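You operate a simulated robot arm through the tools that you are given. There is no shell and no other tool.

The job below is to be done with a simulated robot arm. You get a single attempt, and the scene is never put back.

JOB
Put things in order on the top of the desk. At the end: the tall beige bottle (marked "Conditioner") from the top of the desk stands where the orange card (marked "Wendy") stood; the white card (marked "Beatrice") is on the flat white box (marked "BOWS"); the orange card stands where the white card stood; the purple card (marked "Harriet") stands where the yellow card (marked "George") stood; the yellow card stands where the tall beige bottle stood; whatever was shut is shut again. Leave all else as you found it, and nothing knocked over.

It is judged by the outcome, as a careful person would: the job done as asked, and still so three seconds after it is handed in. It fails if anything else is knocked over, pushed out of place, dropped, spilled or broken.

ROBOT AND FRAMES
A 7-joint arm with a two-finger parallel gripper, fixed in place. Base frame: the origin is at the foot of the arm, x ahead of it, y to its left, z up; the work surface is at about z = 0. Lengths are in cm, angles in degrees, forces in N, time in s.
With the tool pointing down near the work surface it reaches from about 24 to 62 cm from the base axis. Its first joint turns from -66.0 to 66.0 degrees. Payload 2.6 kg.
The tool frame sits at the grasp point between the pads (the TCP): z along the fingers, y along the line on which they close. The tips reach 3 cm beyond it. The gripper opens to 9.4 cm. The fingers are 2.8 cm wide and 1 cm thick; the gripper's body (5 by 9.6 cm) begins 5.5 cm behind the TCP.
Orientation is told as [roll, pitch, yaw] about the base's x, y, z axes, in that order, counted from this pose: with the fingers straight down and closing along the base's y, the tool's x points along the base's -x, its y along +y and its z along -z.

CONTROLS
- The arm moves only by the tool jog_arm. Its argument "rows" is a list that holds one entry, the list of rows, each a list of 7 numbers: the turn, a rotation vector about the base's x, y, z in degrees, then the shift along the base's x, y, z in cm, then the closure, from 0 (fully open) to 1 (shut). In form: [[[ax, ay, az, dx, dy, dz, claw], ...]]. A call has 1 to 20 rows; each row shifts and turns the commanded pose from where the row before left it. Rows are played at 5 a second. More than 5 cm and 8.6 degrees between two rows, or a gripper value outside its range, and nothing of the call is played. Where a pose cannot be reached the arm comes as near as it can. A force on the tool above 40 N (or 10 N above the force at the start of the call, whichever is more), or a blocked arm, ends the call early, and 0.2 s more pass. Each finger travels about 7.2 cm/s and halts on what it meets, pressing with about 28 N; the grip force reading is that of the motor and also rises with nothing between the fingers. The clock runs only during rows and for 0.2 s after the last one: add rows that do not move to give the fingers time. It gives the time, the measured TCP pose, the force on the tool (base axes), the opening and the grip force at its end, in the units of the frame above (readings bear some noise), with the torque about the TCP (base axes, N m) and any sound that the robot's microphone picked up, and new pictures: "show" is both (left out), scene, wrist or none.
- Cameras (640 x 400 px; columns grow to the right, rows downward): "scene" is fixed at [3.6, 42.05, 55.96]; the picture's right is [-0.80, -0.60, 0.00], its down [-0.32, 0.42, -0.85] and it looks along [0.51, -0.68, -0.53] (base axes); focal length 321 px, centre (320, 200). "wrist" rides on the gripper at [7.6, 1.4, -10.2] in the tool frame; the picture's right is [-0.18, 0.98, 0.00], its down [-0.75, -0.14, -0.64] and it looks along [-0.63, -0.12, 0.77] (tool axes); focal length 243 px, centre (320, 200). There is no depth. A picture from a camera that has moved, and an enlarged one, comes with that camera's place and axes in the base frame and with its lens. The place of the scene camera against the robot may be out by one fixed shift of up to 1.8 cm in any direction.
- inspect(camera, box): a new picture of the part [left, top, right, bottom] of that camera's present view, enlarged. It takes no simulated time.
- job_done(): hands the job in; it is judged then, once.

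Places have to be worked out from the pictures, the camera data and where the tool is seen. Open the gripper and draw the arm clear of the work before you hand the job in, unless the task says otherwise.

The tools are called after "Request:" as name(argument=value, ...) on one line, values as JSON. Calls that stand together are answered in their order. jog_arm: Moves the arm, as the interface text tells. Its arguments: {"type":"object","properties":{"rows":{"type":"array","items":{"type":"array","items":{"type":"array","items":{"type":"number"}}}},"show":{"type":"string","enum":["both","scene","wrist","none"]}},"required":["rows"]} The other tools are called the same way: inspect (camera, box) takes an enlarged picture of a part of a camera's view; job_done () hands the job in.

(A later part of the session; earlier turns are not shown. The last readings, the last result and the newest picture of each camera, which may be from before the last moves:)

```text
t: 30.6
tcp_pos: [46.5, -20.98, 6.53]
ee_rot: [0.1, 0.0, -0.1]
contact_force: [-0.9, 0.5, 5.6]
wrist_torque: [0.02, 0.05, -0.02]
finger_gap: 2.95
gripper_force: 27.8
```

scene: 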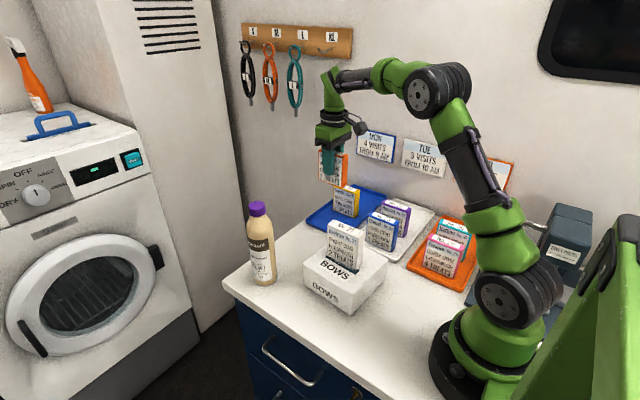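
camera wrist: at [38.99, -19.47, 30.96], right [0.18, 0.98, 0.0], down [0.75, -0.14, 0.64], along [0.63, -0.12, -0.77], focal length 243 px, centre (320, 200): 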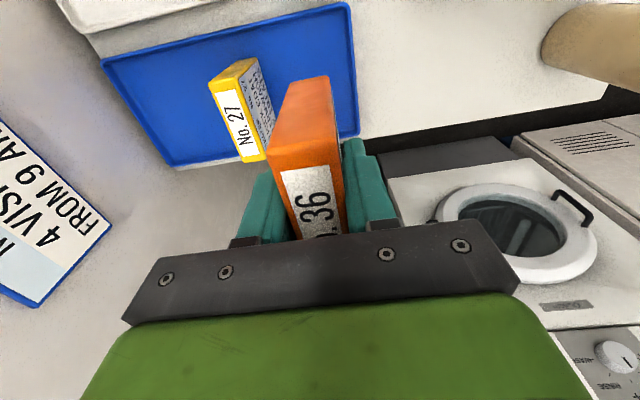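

The card now rests on the tray with a light 5.6 N contact. I open the fingers and look.

Request:
jog_arm(rows=[[[0, 0, 0, 0, 0, 0, 0.66], [0, 0, 0, 0, 0, 0, 0.6], [0, 0, 0, 0, 0, 0, 0.5], [0, 0, 0, 0, 0, 0, 0.45], [0, 0, 0, 0, 0, 0, 0.45]]], show="both")

```text
t: 31.8
tcp_pos: [46.5, -21.09, 6.59]
ee_rot: [-0.1, 0.0, 0.0]
contact_force: [0.0, -0.4, -0.1]
wrist_torque: [0.02, -0.01, -0.04]
finger_gap: 5.17
gripper_force: 0.0
camera wrist: at [38.97, -19.52, 16.85], right [0.18, 0.98, 0.0], down [0.75, -0.14, 0.64], along [0.63, -0.12, -0.77], focal length 243 px, centre (320, 200)
```

scene: 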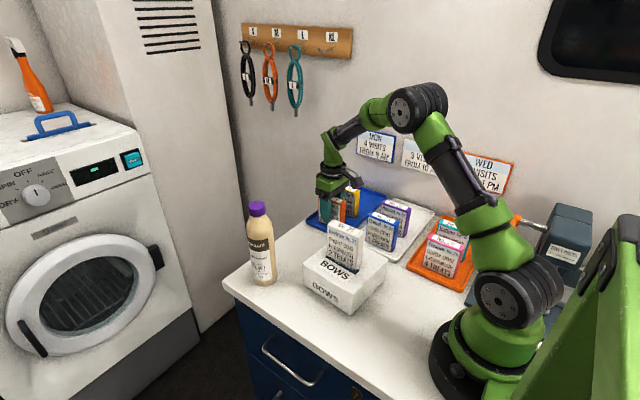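
wrist: 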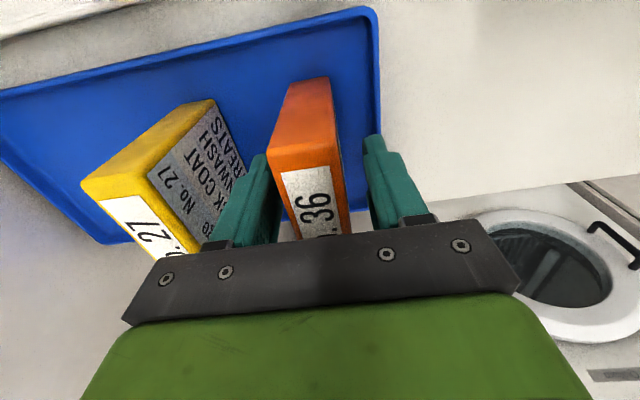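

Orange card stands in its new place. I raise well clear and move toward the bottle, stopping short of it to measure it with the wrist camera.

Request:
jog_arm(rows=[[[0, 0, 0, 0, 0, 0.8, 0.45], [0, 0, 0, 0, 0, 1.8, 0.45], [0, 0, 0, 0, 0, 2.5, 0.45], [0, 0, 0, 0, 0, 2.5, 0.45], [0, 0, 0, 0, 0, 2.5, 0.45], [0, 0, 0, 0, 0, 2.5, 0.45], [0, 0, 0, 0, 0, 2.5, 0.45], [0, 0, 0, 0, 0, 2.5, 0.45], [0, 0, 0, 0, 0, 2.4, 0.3], [0, 0, 0, 0, 2.0, 1.0, 0.1], [0, 0, 0, -0.5, 3.0, 0, 0], [0, 0, 0, -0.5, 3.0, 0, 0], [0, 0, 0, -0.5, 3.0, 0, 0], [0, 0, 0, -0.5, 3.0, 0, 0], [0, 0, 0, -0.5, 3.0, 0, 0], [0, 0, 0, -0.5, 2.0, 0, 0], [0, 0, 0, 0, 1.0, 0, 0], [0, 0, 0, 0, 0, 0, 0]]], show="both")

Request:
inspect(camera="wrist", box=[320, 0, 640, 200])

```text
t: 35.6
tcp_pos: [43.54, -1.04, 27.67]
ee_rot: [0.1, 0.0, 0.0]
contact_force: [0.9, -0.3, 0.6]
wrist_torque: [-0.01, 0.01, -0.03]
finger_gap: 9.37
gripper_force: 0.0
camera wrist: at [36.0, 0.49, 37.87], right [0.18, 0.98, 0.0], down [0.75, -0.14, 0.64], along [0.63, -0.12, -0.77], focal length 243 px, centre (320, 200)
```

scene: 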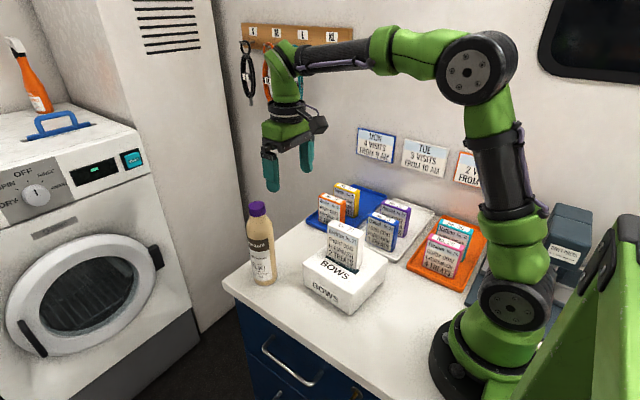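
wrist: 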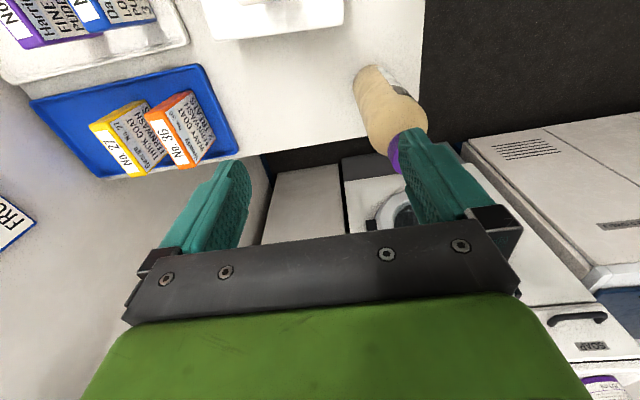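

```text
2.00 times, centred on (480, 100) of wrist
camera zoom: at [36.0, 0.49, 37.87], right [0.18, 0.98, 0.0], down [0.75, -0.14, 0.64], along [0.63, -0.12, -0.77], focal length 485 px, centre (0, 400)
```

zoom: 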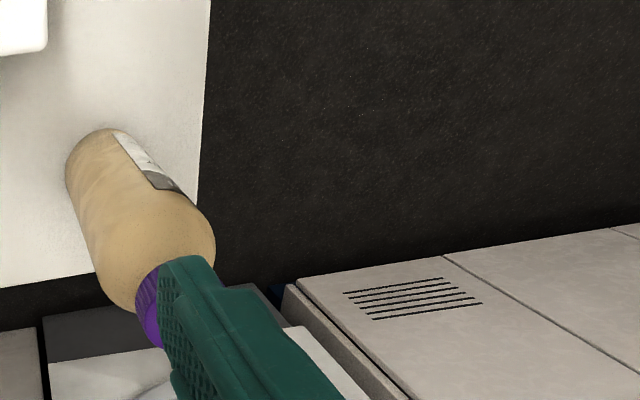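

The bottle is at about (47.3, 6.3). I move above it (tips at about z 24.7, bottle top about 21) and look down between the fingers.

Request:
jog_arm(rows=[[[0, 0, 0, 1.0, 2.0, 0, 0], [0, 0, 0, 1.2, 2.4, 0, 0], [0, 0, 0, 1.0, 2.0, 0, 0], [0, 0, 0, 0.4, 0.9, 0, 0], [0, 0, 0, 0, 0, 0, 0], [0, 0, 0, 0, 0, 0, 0]]], show="both")

Request:
inspect(camera="wrist", box=[220, 20, 420, 200])

Request:
inspect(camera="scene", box=[200, 60, 340, 300])

```text
t: 37.0
tcp_pos: [47.07, 6.38, 27.57]
ee_rot: [0.1, 0.0, 0.0]
contact_force: [-0.3, -0.4, -0.7]
wrist_torque: [0.03, 0.01, -0.03]
finger_gap: 9.43
gripper_force: 0.0
camera wrist: at [39.59, 7.83, 37.86], right [0.18, 0.98, 0.0], down [0.75, -0.14, 0.64], along [0.63, -0.12, -0.77], focal length 243 px, centre (320, 200)
```

scene: 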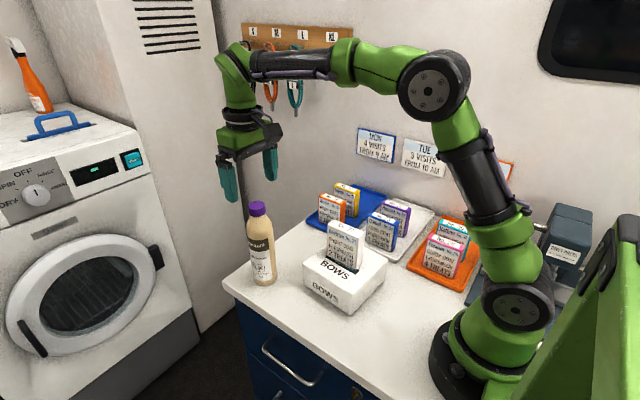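
wrist: 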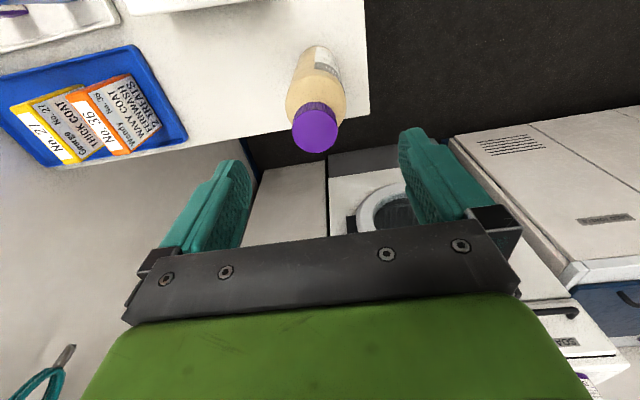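

```text
2.22 times, centred on (320, 110) of wrist
camera zoom: at [39.59, 7.83, 37.86], right [0.18, 0.98, 0.0], down [0.75, -0.14, 0.64], along [0.63, -0.12, -0.77], focal length 539 px, centre (320, 400)
```

zoom: 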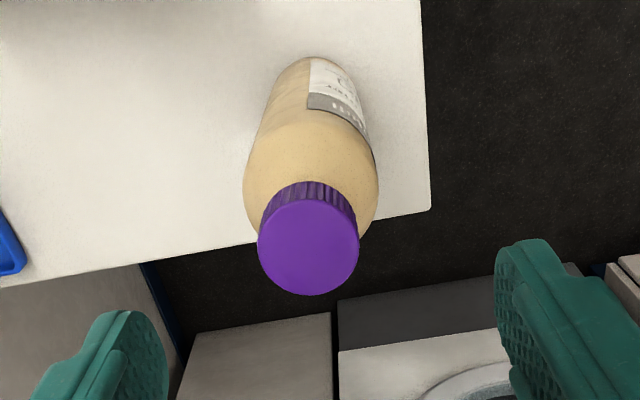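

```text
1.67 times, centred on (270, 180) of scene
camera zoom: at [3.6, 42.05, 55.96], right [-0.8, -0.6, 0.0], down [-0.32, 0.42, -0.85], along [0.51, -0.68, -0.53], focal length 535 px, centre (403, 233)
```

zoom: 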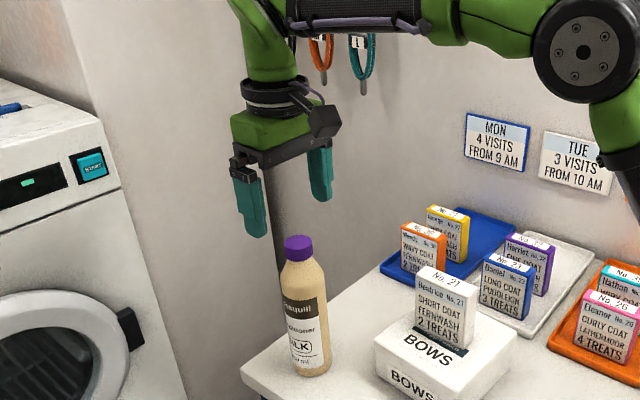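

The bottle axis is at about (47.1, 6.05), cap about 3.4 cm wide. I trim y by -0.27 and descend partway with open fingers, palm still well above the cap.

Request:
jog_arm(rows=[[[0, 0, 0, 0, -0.27, 0, 0], [0, 0, 0, 0, 0, -1.5, 0], [0, 0, 0, 0, 0, -2.0, 0], [0, 0, 0, 0, 0, -2.0, 0], [0, 0, 0, 0, 0, -1.5, 0], [0, 0, 0, 0, 0, 0, 0], [0, 0, 0, 0, 0, 0, 0]]], show="both")

Request:
inspect(camera="wrist", box=[220, 20, 420, 240])

Request:
inspect(camera="scene", box=[200, 120, 320, 300])

```text
t: 38.6
tcp_pos: [47.16, 6.17, 20.55]
ee_rot: [0.0, 0.0, 0.1]
contact_force: [-0.1, 0.0, 0.6]
wrist_torque: [0.0, -0.02, -0.01]
finger_gap: 9.39
gripper_force: 0.0
camera wrist: at [39.63, 7.55, 30.81], right [0.18, 0.98, 0.0], down [0.75, -0.14, 0.64], along [0.63, -0.12, -0.77], focal length 243 px, centre (320, 200)
```

scene: 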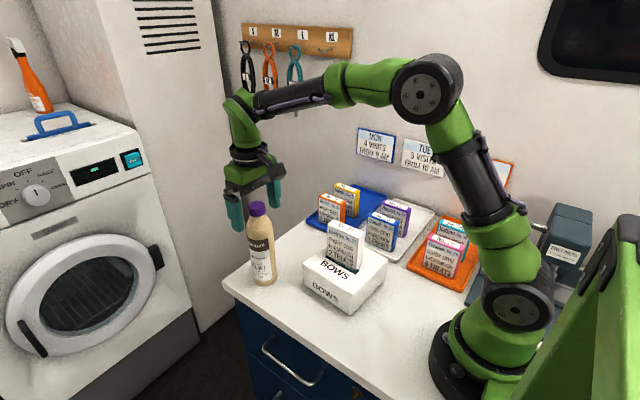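
wrist: 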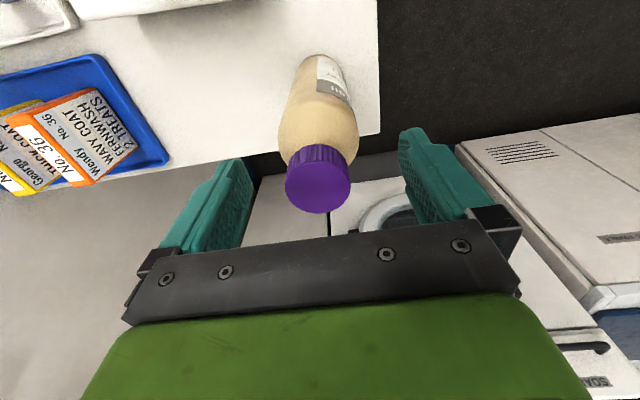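

```text
1.82 times, centred on (320, 130) of wrist
camera zoom: at [39.63, 7.55, 30.81], right [0.18, 0.98, 0.0], down [0.75, -0.14, 0.64], along [0.63, -0.12, -0.77], focal length 441 px, centre (320, 327)
```

zoom: 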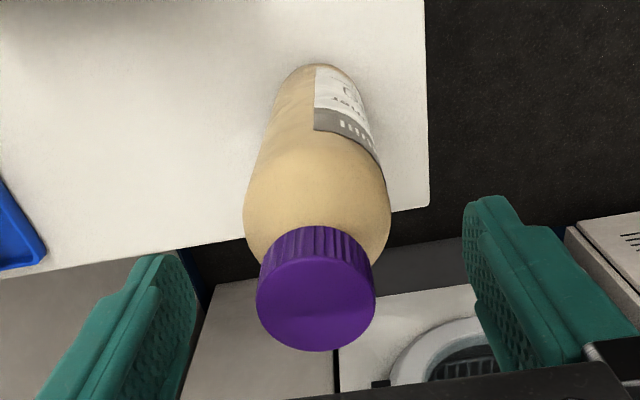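

```text
2.22 times, centred on (260, 210) of scene
camera zoom: at [3.6, 42.05, 55.96], right [-0.8, -0.6, 0.0], down [-0.32, 0.42, -0.85], along [0.51, -0.68, -0.53], focal length 713 px, centre (453, 178)
```

zoom: 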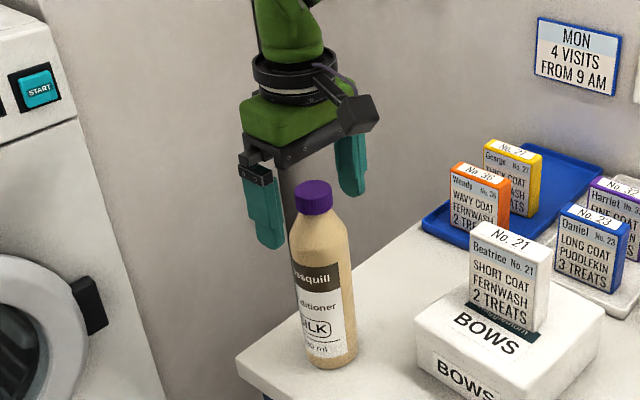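

The bottle top is at about z 20.6 and its axis at about (47.05, 6.05), so the tool is centred. I descend to TCP z about 16 so the pads reach the cylindrical body just below the shoulder, with the palm staying above the cap.

Request:
jog_arm(rows=[[[0, 0, 0, 0, 0, -1.5, 0], [0, 0, 0, 0, 0, -1.5, 0], [0, 0, 0, 0, 0, -1.0, 0], [0, 0, 0, 0, 0, -0.4, 0], [0, 0, 0, 0, 0, 0, 0], [0, 0, 0, 0, 0, 0, 0]]], show="both")

Request:
inspect(camera="scene", box=[210, 140, 310, 300])

Request:
inspect(camera="wrist", box=[200, 40, 440, 260])

```text
t: 40.0
tcp_pos: [47.02, 6.19, 16.22]
ee_rot: [-0.1, 0.0, 0.1]
contact_force: [0.7, 0.0, 0.7]
wrist_torque: [-0.01, 0.02, 0.02]
finger_gap: 9.42
gripper_force: 0.0
camera wrist: at [39.6, 7.52, 26.45], right [0.18, 0.98, 0.0], down [0.75, -0.14, 0.64], along [0.63, -0.12, -0.77], focal length 243 px, centre (320, 200)
```

scene: 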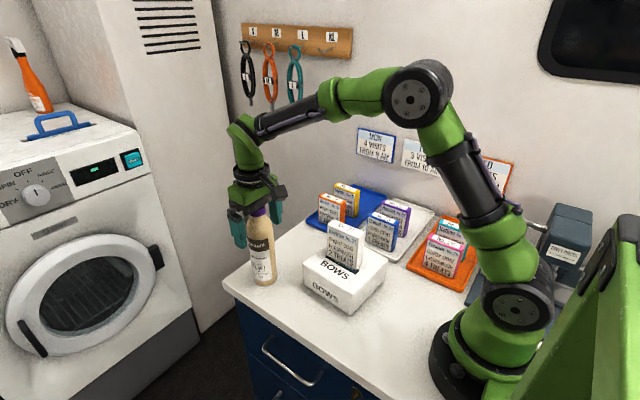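
wrist: 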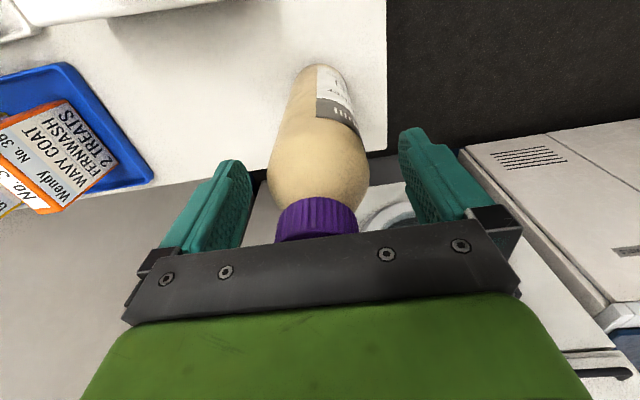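

```text
2.50 times, centred on (260, 220) of scene
camera zoom: at [3.6, 42.05, 55.96], right [-0.8, -0.6, 0.0], down [-0.32, 0.42, -0.85], along [0.51, -0.68, -0.53], focal length 802 px, centre (470, 150)
```

zoom: 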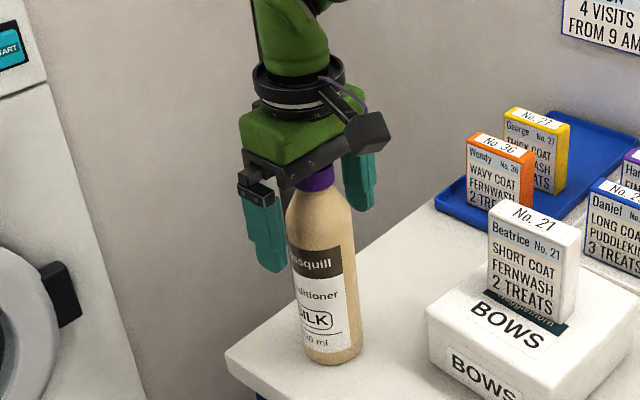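

```text
1.82 times, centred on (320, 150) of wrist
camera zoom: at [39.6, 7.52, 26.45], right [0.18, 0.98, 0.0], down [0.75, -0.14, 0.64], along [0.63, -0.12, -0.77], focal length 441 px, centre (320, 291)
```

zoom: 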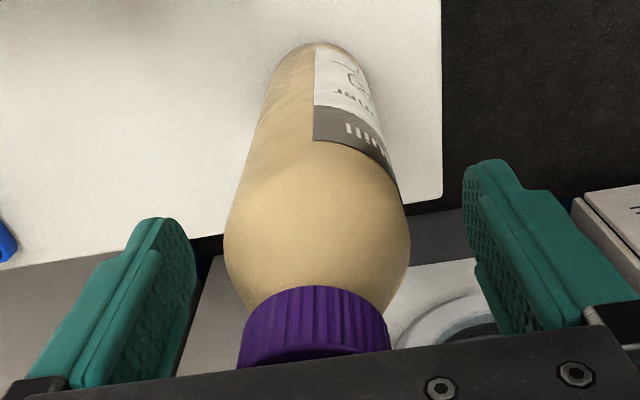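

Centred with the cap just under the palm. I lower another 0.4 and close on the body.

Request:
jog_arm(rows=[[[0, 0, 0, 0, 0, -0.4, 0], [0, 0, 0, 0, 0, 0, 0], [0, 0, 0, 0, 0, 0, 0.2], [0, 0, 0, 0, 0, 0, 0.35], [0, 0, 0, 0, 0, 0, 0.5], [0, 0, 0, 0, 0, 0, 0.8], [0, 0, 0, 0, 0, 0, 1.0], [0, 0, 0, 0, 0, 0, 1.0]]], show="both")

Request:
inspect(camera="scene", box=[210, 140, 310, 300])

```text
t: 41.8
tcp_pos: [47.03, 6.07, 15.74]
ee_rot: [-0.1, 0.0, 0.0]
contact_force: [0.5, -0.5, -0.3]
wrist_torque: [-0.08, 0.02, 0.0]
finger_gap: 5.48
gripper_force: 28.0
camera wrist: at [39.58, 7.54, 26.04], right [0.18, 0.98, 0.0], down [0.75, -0.14, 0.64], along [0.63, -0.12, -0.77], focal length 243 px, centre (320, 200)
```

scene: 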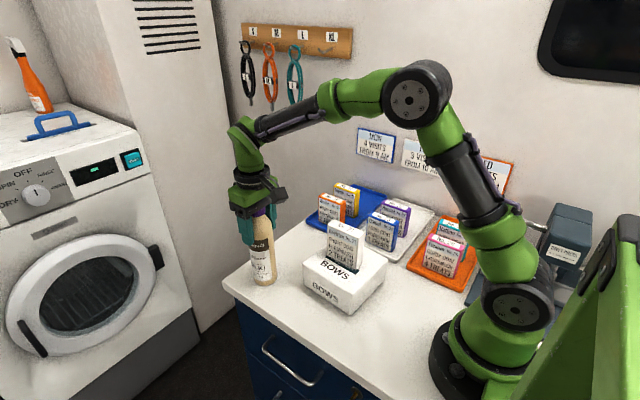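
wrist: 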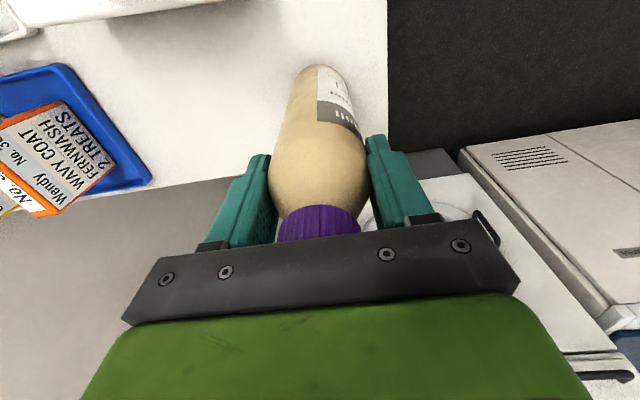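

```text
2.50 times, centred on (260, 220) of scene
camera zoom: at [3.6, 42.05, 55.96], right [-0.8, -0.6, 0.0], down [-0.32, 0.42, -0.85], along [0.51, -0.68, -0.53], focal length 802 px, centre (470, 150)
```

zoom: 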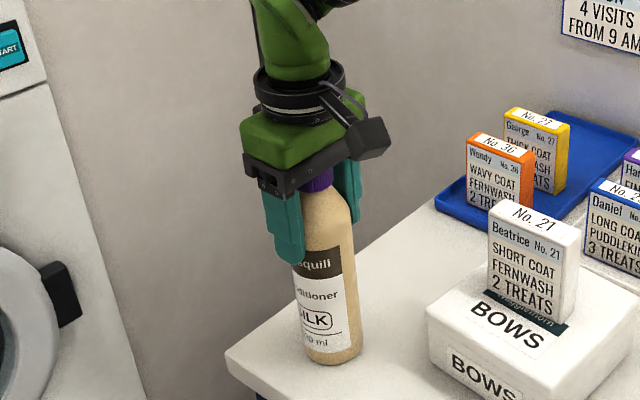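

Gap 5.48 with full grip force. I lift slowly by 2 cm and check that the bottle comes up straight.

Request:
jog_arm(rows=[[[0, 0, 0, 0, 0, 0.3, 1.0], [0, 0, 0, 0, 0, 0.5, 1.0], [0, 0, 0, 0, 0, 0.6, 1.0], [0, 0, 0, 0, 0, 0.6, 1.0], [0, 0, 0, 0, 0, 0, 1.0]]], show="both")

Request:
inspect(camera="scene", box=[210, 140, 310, 300])

```text
t: 43.0
tcp_pos: [47.16, 6.11, 17.81]
ee_rot: [0.1, 0.0, -0.1]
contact_force: [-0.1, 0.1, -3.9]
wrist_torque: [-0.01, -0.02, 0.0]
finger_gap: 5.47
gripper_force: 28.1
camera wrist: at [39.58, 7.55, 28.11], right [0.18, 0.98, 0.0], down [0.75, -0.14, 0.64], along [0.63, -0.12, -0.77], focal length 243 px, centre (320, 200)
```

scene: 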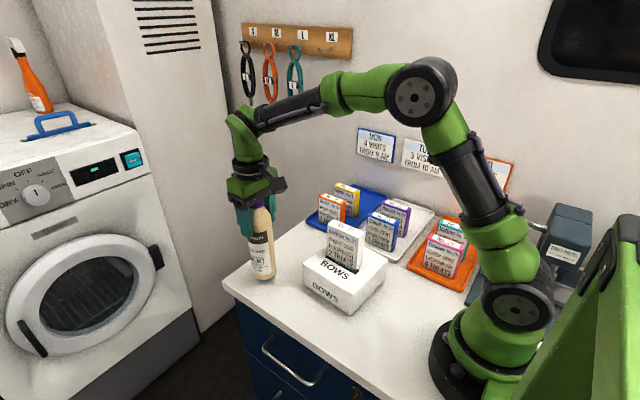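
wrist: 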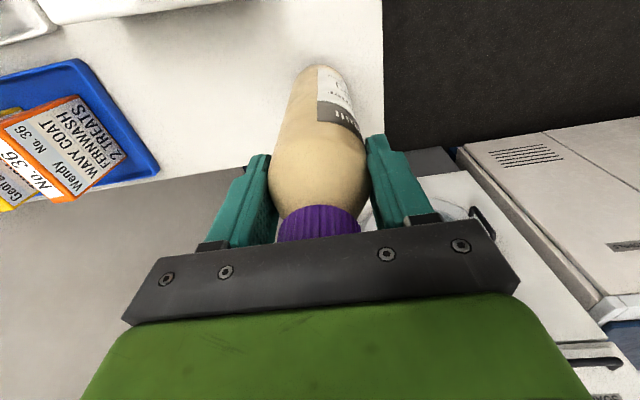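

```text
2.50 times, centred on (260, 220) of scene
camera zoom: at [3.6, 42.05, 55.96], right [-0.8, -0.6, 0.0], down [-0.32, 0.42, -0.85], along [0.51, -0.68, -0.53], focal length 802 px, centre (470, 150)
```

zoom: 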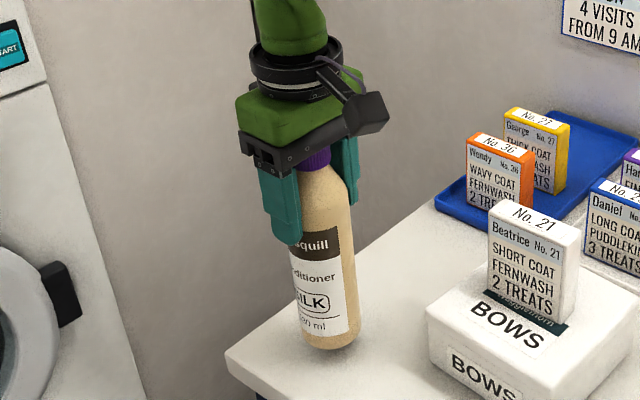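

The bottle hangs straight (about 3.9 N). I lift it to TCP z about 28.8 so its base clears the cards, then begin moving in -y.

Request:
jog_arm(rows=[[[0, 0, 0, 0, 0, 1.0, 1.0], [0, 0, 0, 0, 0, 2.0, 1.0], [0, 0, 0, 0, 0, 2.2, 1.0], [0, 0, 0, 0, 0, 2.2, 1.0], [0, 0, 0, 0, 0, 2.0, 1.0], [0, 0, 0, 0, 0, 1.2, 1.0], [0, 0, 0, 0, 0, 0.4, 1.0], [0, 0, 0, 0, -0.6, 0, 1.0], [0, 0, 0, 0, -1.3, 0, 1.0], [0, 0, 0, 0, -2.0, 0, 1.0], [0, 0, 0, 0, -2.4, 0, 1.0], [0, 0, 0, 0, -2.4, 0, 1.0], [0, 0, 0, 0, -2.4, 0, 1.0], [0, 0, 0, 0, -2.4, 0, 1.0], [0, 0, 0, 0, -2.4, 0, 1.0], [0, 0, 0, 0, -2.0, 0, 1.0], [0, 0, 0, 0, -1.3, 0, 1.0], [0, 0, 0, 0, -0.8, 0, 1.0], [0, 0, 0, 0, 0, 0, 1.0]]], show="both")

```text
t: 47.0
tcp_pos: [47.12, -13.92, 28.64]
ee_rot: [0.0, 0.0, 0.0]
contact_force: [-0.1, 0.6, -2.8]
wrist_torque: [0.0, -0.03, -0.02]
finger_gap: 5.51
gripper_force: 28.3
camera wrist: at [39.59, -12.52, 39.02], right [0.18, 0.98, 0.0], down [0.75, -0.14, 0.64], along [0.63, -0.12, -0.77], focal length 243 px, centre (320, 200)
```

scene: 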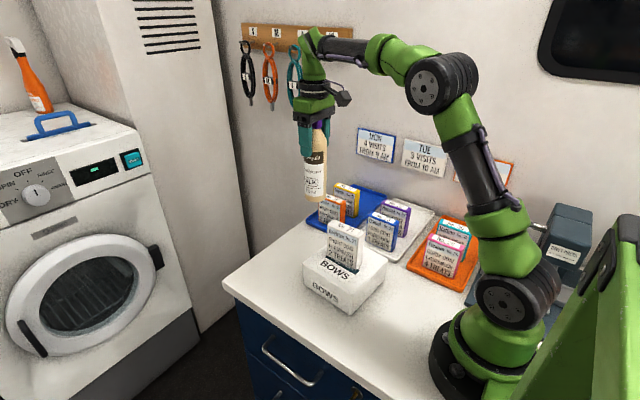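
wrist: 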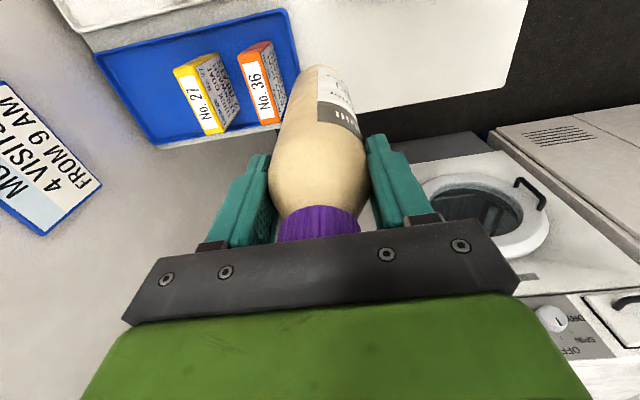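

Stable. The bottle base is at about z 13, above the cards. I continue to above the orange card's former place.

Request:
jog_arm(rows=[[[0, 0, 0, 0, -0.8, 0, 1.0], [0, 0, 0, 0, -1.6, 0, 1.0], [0, 0, 0, 0, -2.2, 0, 1.0], [0, 0, 0, -0.1, -2.4, 0, 1.0], [0, 0, 0, -0.1, -2.4, 0, 1.0], [0, 0, 0, -0.1, -2.4, 0, 1.0], [0, 0, 0, -0.1, -2.4, 0, 1.0], [0, 0, 0, -0.1, -2.4, 0, 1.0], [0, 0, 0, 0, -2.2, 0, 1.0], [0, 0, 0, 0, -1.6, 0, 1.0], [0, 0, 0, 0, -1.0, 0, 1.0], [0, 0, 0, 0, -0.63, 0, 1.0], [0, 0, 0, 0, 0, 0, 1.0], [0, 0, 0, 0, 0, 0, 1.0]]], show="both")

```text
t: 50.0
tcp_pos: [45.79, -32.94, 27.89]
ee_rot: [0.0, 0.0, 0.0]
contact_force: [-0.3, 0.4, -2.1]
wrist_torque: [-0.01, 0.0, 0.05]
finger_gap: 5.51
gripper_force: 28.2
out of reach, approached as far as the arm can: row 9, 10, 11, 12
camera wrist: at [38.31, -31.56, 38.08], right [0.18, 0.98, 0.0], down [0.75, -0.14, 0.64], along [0.63, -0.12, -0.77], focal length 243 px, centre (320, 200)
```

scene: 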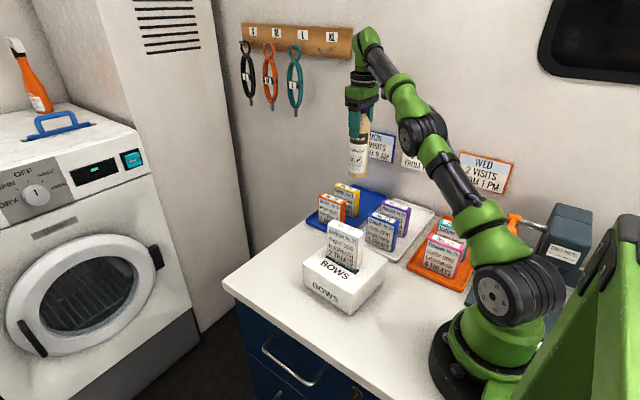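
wrist: 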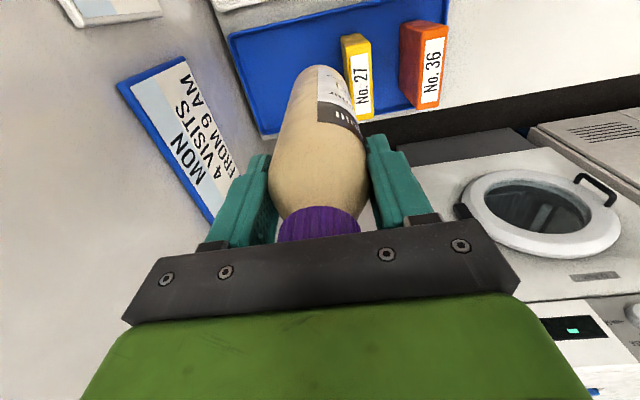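

The arm hit its reach limit at this height. I test a small downward row to learn where the commanded pose now stands; the bottle is laterally clear of the yellow card.

Request:
jog_arm(rows=[[[0, 0, 0, 0, 0, -0.3, 1.0], [0, 0, 0, 0, 0, 0, 1.0]]], show="none")

```text
t: 50.6
tcp_pos: [45.84, -32.96, 27.52]
ee_rot: [-0.1, -0.1, 0.0]
contact_force: [0.5, 0.7, -3.5]
wrist_torque: [-0.02, 0.01, 0.01]
finger_gap: 5.49
gripper_force: 27.5
```

The command was reset to the attained pose. I pull in x a bit, drop slightly, and shift -y to get clear of the yellow card before lowering.

Request:
jog_arm(rows=[[[0, 0, 0, -1.5, 0, -0.3, 1.0], [0, 0, 0, -1.5, 0, -0.3, 1.0], [0, 0, 0, -0.3, -1.0, -0.3, 1.0], [0, 0, 0, 0, -1.0, 0, 1.0], [0, 0, 0, 0, -0.9, 0, 1.0], [0, 0, 0, 0, 0, 0, 1.0], [0, 0, 0, 0, 0, 0, 1.0]]], show="none")

```text
t: 52.2
tcp_pos: [42.43, -35.88, 26.62]
ee_rot: [0.0, -0.1, 0.1]
contact_force: [0.2, -0.5, -3.4]
wrist_torque: [0.01, -0.01, 0.01]
finger_gap: 5.46
gripper_force: 28.1
```

Reached (42.4, -35.9, 26.6). Now I lower to about z 21 and then extend x to about 46.5.

Request:
jog_arm(rows=[[[0, 0, 0, 0, 0, -1.0, 1.0], [0, 0, 0, 0, 0, -1.5, 1.0], [0, 0, 0, 0, 0, -1.5, 1.0], [0, 0, 0, 0, 0, -1.5, 1.0], [0, 0, 0, 0.8, 0, 0, 1.0], [0, 0, 0, 1.3, 0, 0, 1.0], [0, 0, 0, 1.2, 0, 0, 1.0], [0, 0, 0, 0.8, 0, 0, 1.0], [0, 0, 0, 0, 0, 0, 1.0], [0, 0, 0, 0, 0, 0, 1.0]]], show="both")

Request:
inspect(camera="scene", box=[300, 100, 420, 250])

Request:
inspect(camera="wrist", box=[200, 0, 520, 220])

```text
t: 54.4
tcp_pos: [46.67, -35.83, 21.19]
ee_rot: [0.1, 0.0, 0.1]
contact_force: [0.6, -0.4, -3.5]
wrist_torque: [0.02, 0.02, 0.0]
finger_gap: 5.5
gripper_force: 27.9
camera wrist: at [39.09, -34.44, 31.39], right [0.18, 0.98, 0.0], down [0.75, -0.14, 0.64], along [0.63, -0.12, -0.77], focal length 243 px, centre (320, 200)
```

scene: 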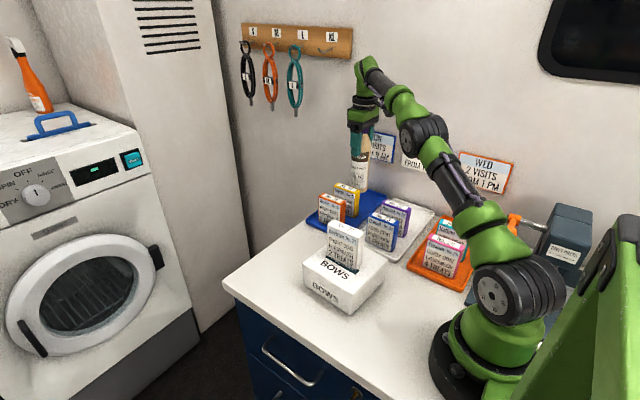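
wrist: 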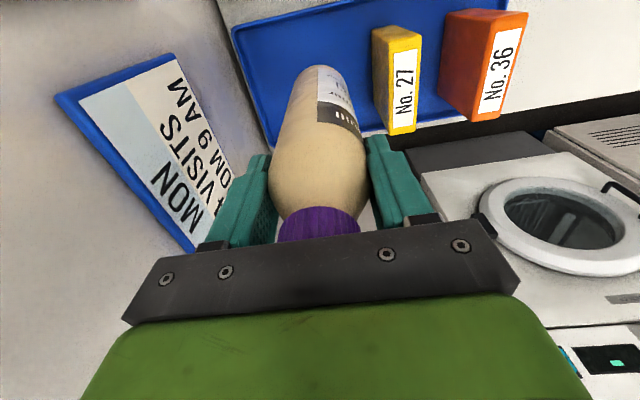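

```text
2.67 times, centred on (360, 175) of scene
camera zoom: at [3.6, 42.05, 55.97], right [-0.8, -0.6, 0.0], down [-0.32, 0.42, -0.85], along [0.51, -0.68, -0.53], focal length 856 px, centre (213, 267)
```

zoom: 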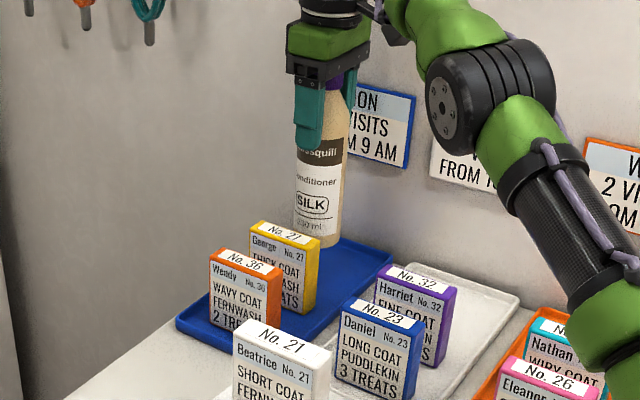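

```text
1.82 times, centred on (360, 110) of wrist
camera zoom: at [39.09, -34.44, 31.39], right [0.18, 0.98, 0.0], down [0.75, -0.14, 0.64], along [0.63, -0.12, -0.77], focal length 441 px, centre (247, 364)
```

zoom: 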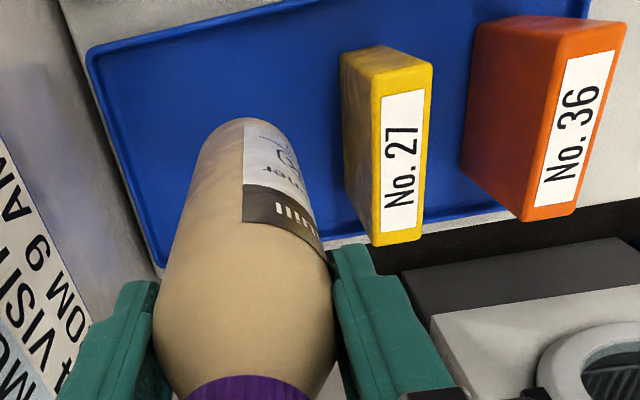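

Positioned above the orange card's old spot with clear gaps. I lower to about 1 cm above the expected tray contact.

Request:
jog_arm(rows=[[[0, 0, 0, -0.05, -0.1, -0.8, 1.0], [0, 0, 0, 0, 0, -1.0, 1.0], [0, 0, 0, 0, 0, -1.0, 1.0], [0, 0, 0, 0, 0, -0.7, 1.0], [0, 0, 0, 0, 0, -0.3, 1.0], [0, 0, 0, 0, 0, 0, 1.0], [0, 0, 0, 0, 0, 0, 1.0]]], show="none")

Request:
inspect(camera="scene", box=[310, 130, 420, 250])

```text
t: 56.0
tcp_pos: [46.6, -35.92, 17.43]
ee_rot: [0.0, 0.1, 0.0]
contact_force: [0.4, 0.1, -1.9]
wrist_torque: [0.01, -0.01, 0.0]
finger_gap: 5.51
gripper_force: 28.5
```

```text
3.33 times, centred on (365, 190) of scene
camera zoom: at [3.6, 42.05, 55.97], right [-0.8, -0.6, 0.0], down [-0.32, 0.42, -0.85], along [0.51, -0.68, -0.53], focal length 1070 px, centre (170, 233)
```

zoom: 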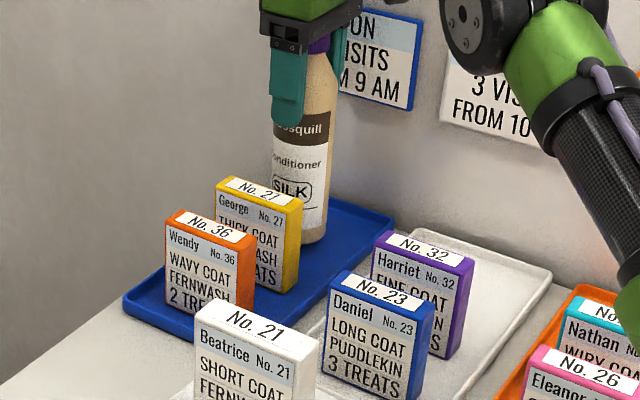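

Still hanging free. I lower in 0.3 cm steps, checking force.

Request:
jog_arm(rows=[[[0, 0, 0, 0, 0, -0.3, 1.0], [0, 0, 0, 0, 0, 0, 1.0]]], show="none")

Request:
jog_arm(rows=[[[0, 0, 0, 0, 0, -0.2, 1.0], [0, 0, 0, 0, 0, 0, 1.0]]], show="none")

```text
t: 56.6
tcp_pos: [46.62, -35.91, 17.02]
ee_rot: [0.0, -0.1, 0.0]
contact_force: [-0.9, 0.3, -3.2]
wrist_torque: [-0.01, -0.01, -0.01]
finger_gap: 5.5
gripper_force: 27.3
```

```text
t: 57.2
tcp_pos: [46.63, -35.9, 16.82]
ee_rot: [-0.1, 0.0, 0.0]
contact_force: [0.6, -0.5, -3.8]
wrist_torque: [-0.01, 0.0, -0.03]
finger_gap: 5.47
gripper_force: 27.8
```

Request:
jog_arm(rows=[[[0, 0, 0, 0, 0, -0.12, 1.0], [0, 0, 0, 0, 0, 0, 1.0]]], show="none")

Request:
jog_arm(rows=[[[0, 0, 0, 0, 0, -0.1, 1.0], [0, 0, 0, 0, 0, 0, 1.0]]], show="none")

```text
t: 57.8
tcp_pos: [46.53, -35.96, 16.61]
ee_rot: [0.0, 0.0, 0.0]
contact_force: [0.2, 0.0, -2.9]
wrist_torque: [0.0, 0.01, -0.03]
finger_gap: 5.49
gripper_force: 27.9
```

```text
t: 58.4
tcp_pos: [46.6, -35.94, 16.65]
ee_rot: [0.0, 0.0, 0.0]
contact_force: [-0.5, -0.2, -3.9]
wrist_torque: [-0.03, 0.02, 0.0]
finger_gap: 5.46
gripper_force: 27.4
```

No contact yet; I continue in small steps.

Request:
jog_arm(rows=[[[0, 0, 0, 0, 0, -0.1, 1.0], [0, 0, 0, 0, 0, 0, 1.0]]], show="none")

Request:
jog_arm(rows=[[[0, 0, 0, 0, 0, -0.08, 1.0], [0, 0, 0, 0, 0, 0, 1.0]]], show="none")

```text
t: 59.0
tcp_pos: [46.54, -36.01, 16.4]
ee_rot: [0.0, 0.0, 0.1]
contact_force: [1.1, -0.5, -3.2]
wrist_torque: [-0.02, -0.01, 0.0]
finger_gap: 5.49
gripper_force: 28.2
```

```text
t: 59.6
tcp_pos: [46.59, -35.93, 16.39]
ee_rot: [0.0, 0.1, 0.1]
contact_force: [-0.5, -0.2, -3.7]
wrist_torque: [-0.01, -0.02, 0.04]
finger_gap: 5.46
gripper_force: 28.1
```

Request:
jog_arm(rows=[[[0, 0, 0, 0, 0, -0.08, 1.0], [0, 0, 0, 0, 0, 0, 1.0]]], show="none")

Request:
jog_arm(rows=[[[0, 0, 0, 0, 0, -0.08, 1.0], [0, 0, 0, 0, 0, 0, 1.0]]], show="scene")

Request:
inspect(camera="scene", box=[310, 130, 420, 250])

```text
t: 60.2
tcp_pos: [46.41, -35.89, 16.29]
ee_rot: [-0.1, 0.0, 0.0]
contact_force: [0.1, 0.9, -3.3]
wrist_torque: [0.01, 0.01, -0.02]
finger_gap: 5.5
gripper_force: 28.2
```

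```text
t: 60.8
tcp_pos: [46.5, -36.02, 16.23]
ee_rot: [0.0, 0.0, 0.0]
contact_force: [0.1, 0.2, -3.6]
wrist_torque: [0.01, -0.01, 0.0]
finger_gap: 5.48
gripper_force: 28.1
```

scene: 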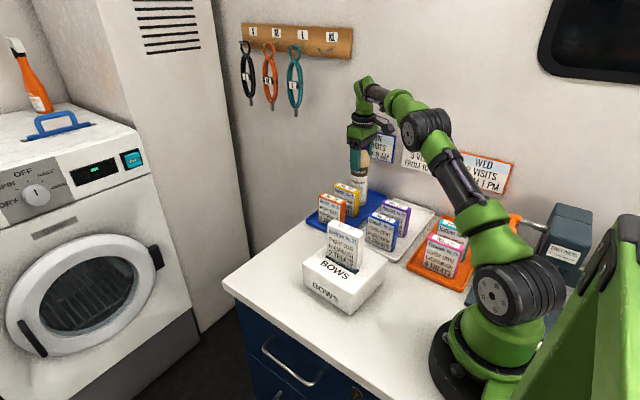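

```text
3.33 times, centred on (365, 190) of scene
camera zoom: at [3.6, 42.05, 55.97], right [-0.8, -0.6, 0.0], down [-0.32, 0.42, -0.85], along [0.51, -0.68, -0.53], focal length 1070 px, centre (170, 233)
```

zoom: 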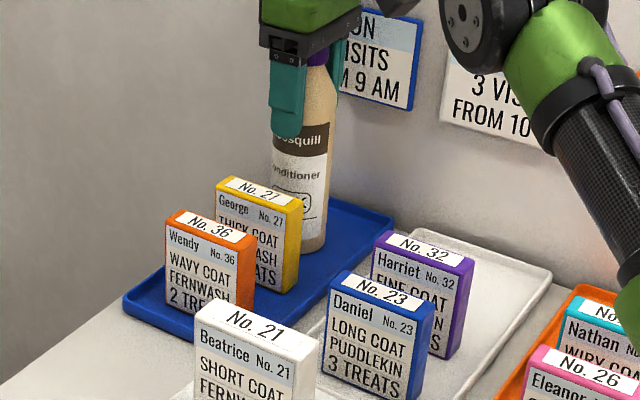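

Base is very near the tray floor. I continue in small steps until the weight comes off.

Request:
jog_arm(rows=[[[0, 0, 0, 0, 0, -0.08, 1.0], [0, 0, 0, 0, 0, 0, 1.0]]], show="none")

Request:
jog_arm(rows=[[[0, 0, 0, 0, 0, -0.06, 1.0], [0, 0, 0, 0, 0, 0, 1.0]]], show="none")

```text
t: 61.4
tcp_pos: [46.53, -35.93, 16.14]
ee_rot: [-0.1, 0.0, 0.0]
contact_force: [0.2, 0.2, -3.2]
wrist_torque: [-0.02, 0.02, 0.0]
finger_gap: 5.47
gripper_force: 27.9
```

```text
t: 62.0
tcp_pos: [46.46, -35.99, 16.15]
ee_rot: [0.1, -0.1, 0.1]
contact_force: [-1.2, 1.7, 1.8]
wrist_torque: [0.15, 0.07, 0.0]
finger_gap: 5.5
gripper_force: 27.9
```

The weight has come off onto the tray. I open the fingers gradually.

Request:
jog_arm(rows=[[[0, 0, 0, 0, 0, 0, 0.41], [0, 0, 0, 0, 0, 0, 0.38], [0, 0, 0, 0, 0, 0, 0.33], [0, 0, 0, 0, 0, 0, 0.26], [0, 0, 0, 0, 0, 0, 0.2], [0, 0, 0, 0, 0, 0, 0.2]]], show="both")

Request:
inspect(camera="scene", box=[310, 130, 420, 250])

```text
t: 63.4
tcp_pos: [46.66, -35.97, 16.07]
ee_rot: [0.0, 0.1, -0.1]
contact_force: [0.1, 0.0, 0.4]
wrist_torque: [-0.01, 0.0, -0.01]
finger_gap: 7.52
gripper_force: 0.1
camera wrist: at [39.02, -34.53, 26.37], right [0.18, 0.98, 0.0], down [0.75, -0.14, 0.64], along [0.63, -0.12, -0.77], focal length 243 px, centre (320, 200)
```

scene: 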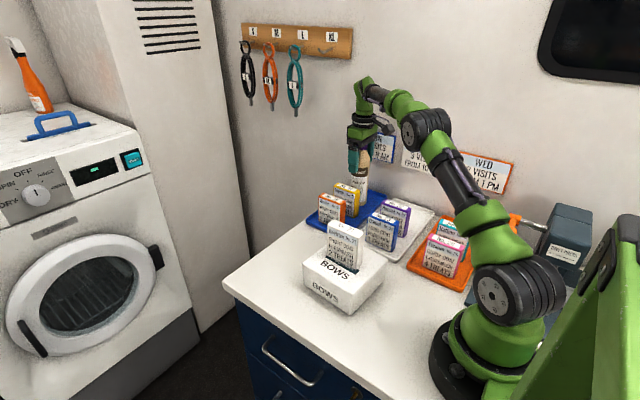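
wrist: 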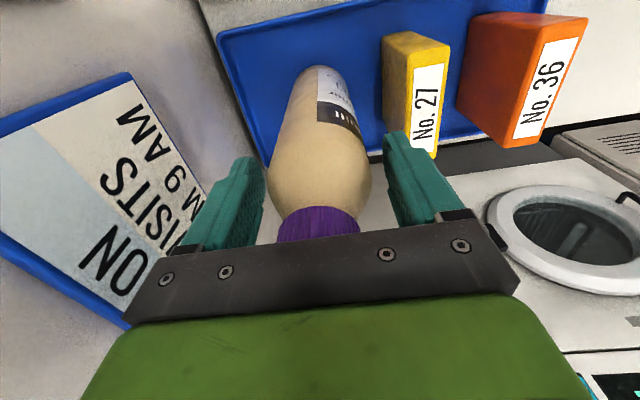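

```text
3.33 times, centred on (365, 190) of scene
camera zoom: at [3.6, 42.05, 55.96], right [-0.8, -0.6, 0.0], down [-0.32, 0.42, -0.85], along [0.51, -0.68, -0.53], focal length 1070 px, centre (170, 233)
```

zoom: 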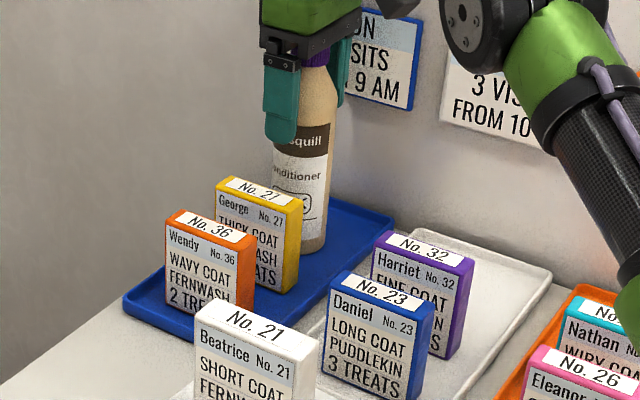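

The bottle stands at the orange card's old spot. The gripper body (9.6 cm along y) would be too tight against the bottle for a y-grasp of the yellow card, so I back out along -x first and then rotate the tool by -90° to grasp by the card's width instead.

Request:
jog_arm(rows=[[[0, 0, 0, 0, 0, 0.3, 0.1], [0, 0, 0, 0, 0, 0.3, 0.0], [0, 0, 0, -1.0, 0, 0, 0], [0, 0, 0, -1.8, 0, 0, 0], [0, 0, 0, -2.0, 0, 0, 0], [0, 0, 0, -1.8, 0, 0, 0], [0, 0, 0, -1.0, 0, 0.5, 0], [0, 0, 0, 0, 0, 1.5, 0], [0, 0, 0, 0, 0, 2.5, 0], [0, 0, 0, 0, 0, 2.5, 0], [0, 0, 0, 0, 0, 2.0, 0], [0, 0, 0, 0, 0, 0, 0]]], show="both")

Request:
inspect(camera="scene", box=[310, 130, 420, 250])

```text
t: 66.0
tcp_pos: [38.97, -36.05, 25.73]
ee_rot: [-0.1, 0.1, 0.0]
contact_force: [-0.9, 1.1, 0.3]
wrist_torque: [-0.01, 0.0, -0.04]
finger_gap: 9.41
gripper_force: 0.0
camera wrist: at [31.42, -34.52, 36.11], right [0.18, 0.98, 0.0], down [0.75, -0.14, 0.64], along [0.63, -0.12, -0.77], focal length 243 px, centre (320, 200)
```

scene: 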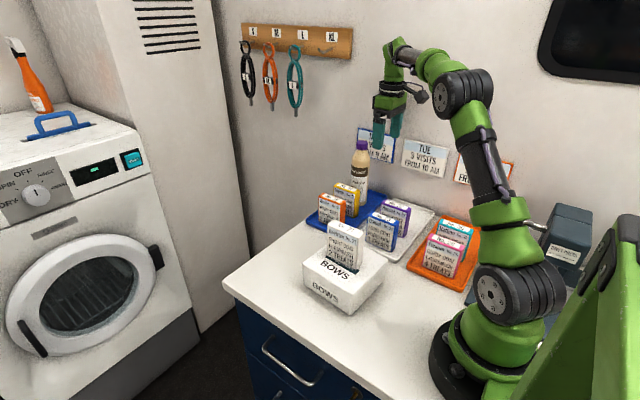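
wrist: 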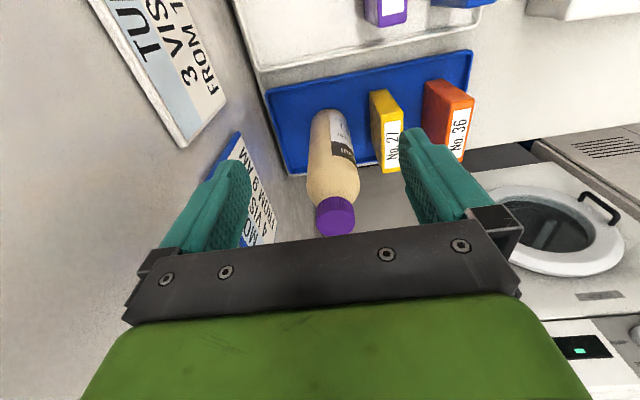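

```text
3.33 times, centred on (365, 190) of scene
camera zoom: at [3.6, 42.05, 55.96], right [-0.8, -0.6, 0.0], down [-0.32, 0.42, -0.85], along [0.51, -0.68, -0.53], focal length 1070 px, centre (170, 233)
```

zoom: 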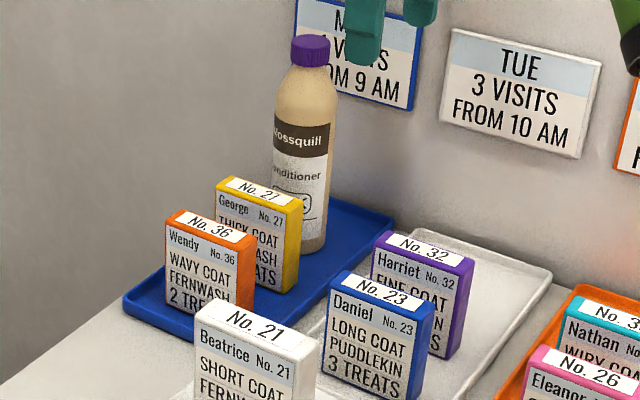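

Bottle stands upright. I move to open space over the trays and rotate the tool by -90° about z in small steps.

Request:
jog_arm(rows=[[[0, 0, 0, 0.3, 2.0, 0, 0], [0, 0, 0, 0.4, 3.0, 0, 0], [0, 0, 0, 0.4, 3.0, 0, 0], [0, 0, 0, 0.4, 3.0, 0, 0], [0, 0, 0, 0.3, 2.0, 0, 0], [0, 0, -7.5, 0.2, 1.0, 0, 0], [0, 0, -7.5, 0, 0, 0, 0], [0, 0, -7.5, 0, 0, 0, 0], [0, 0, -7.5, 0, 0, 0, 0], [0, 0, -7.5, 0, 0, 0, 0], [0, 0, -7.5, 0, 0, 0, 0], [0, 0, 0, 0, 0, 0, 0]]], show="none")

```text
t: 68.6
tcp_pos: [40.94, -21.98, 25.76]
ee_rot: [0.0, 0.0, -45.1]
contact_force: [-0.2, 1.1, 0.0]
wrist_torque: [0.02, 0.02, 0.02]
finger_gap: 9.41
gripper_force: 0.1
```

Rotation is working; I continue to -90°.

Request:
jog_arm(rows=[[[0, 0, -7.5, 0, 0, 0, 0], [0, 0, -7.5, 0, 0, 0, 0], [0, 0, -7.5, 0, 0, 0, 0], [0, 0, -7.5, 0, 0, 0, 0], [0, 0, -7.5, 0, 0, 0, 0], [0, 0, -7.5, 0, 0, 0, 0], [0, 0, 0, 0, 0, 0, 0], [0, 0, 0, 0, 0, 0, 0]]], show="both")

```text
t: 70.4
tcp_pos: [40.97, -22.0, 25.65]
ee_rot: [0.0, 0.0, -90.1]
contact_force: [0.7, 0.0, -0.7]
wrist_torque: [-0.04, -0.01, -0.01]
finger_gap: 9.41
gripper_force: 0.2
camera wrist: at [42.52, -14.34, 36.01], right [0.98, -0.19, 0.0], down [-0.14, -0.75, 0.64], along [-0.12, -0.63, -0.77], focal length 243 px, centre (320, 200)
```

scene: 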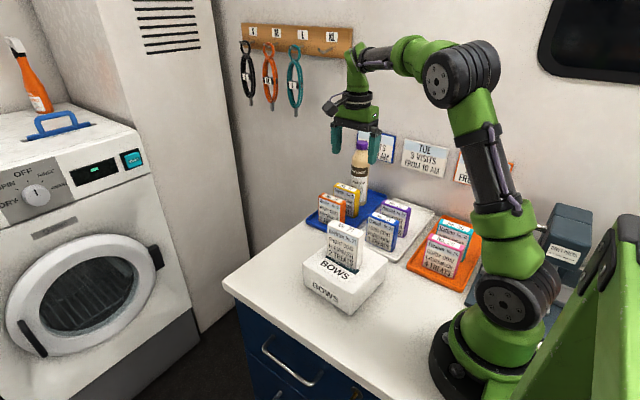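
wrist: 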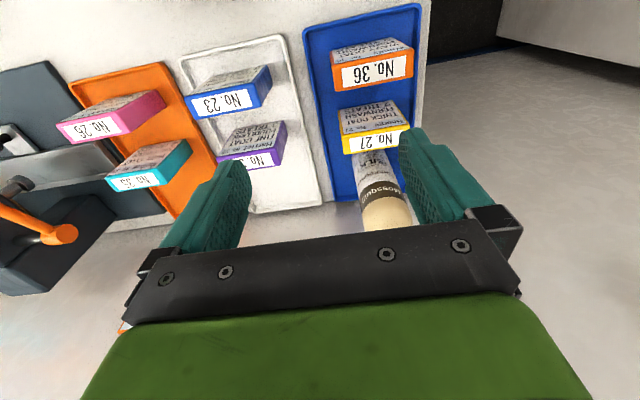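

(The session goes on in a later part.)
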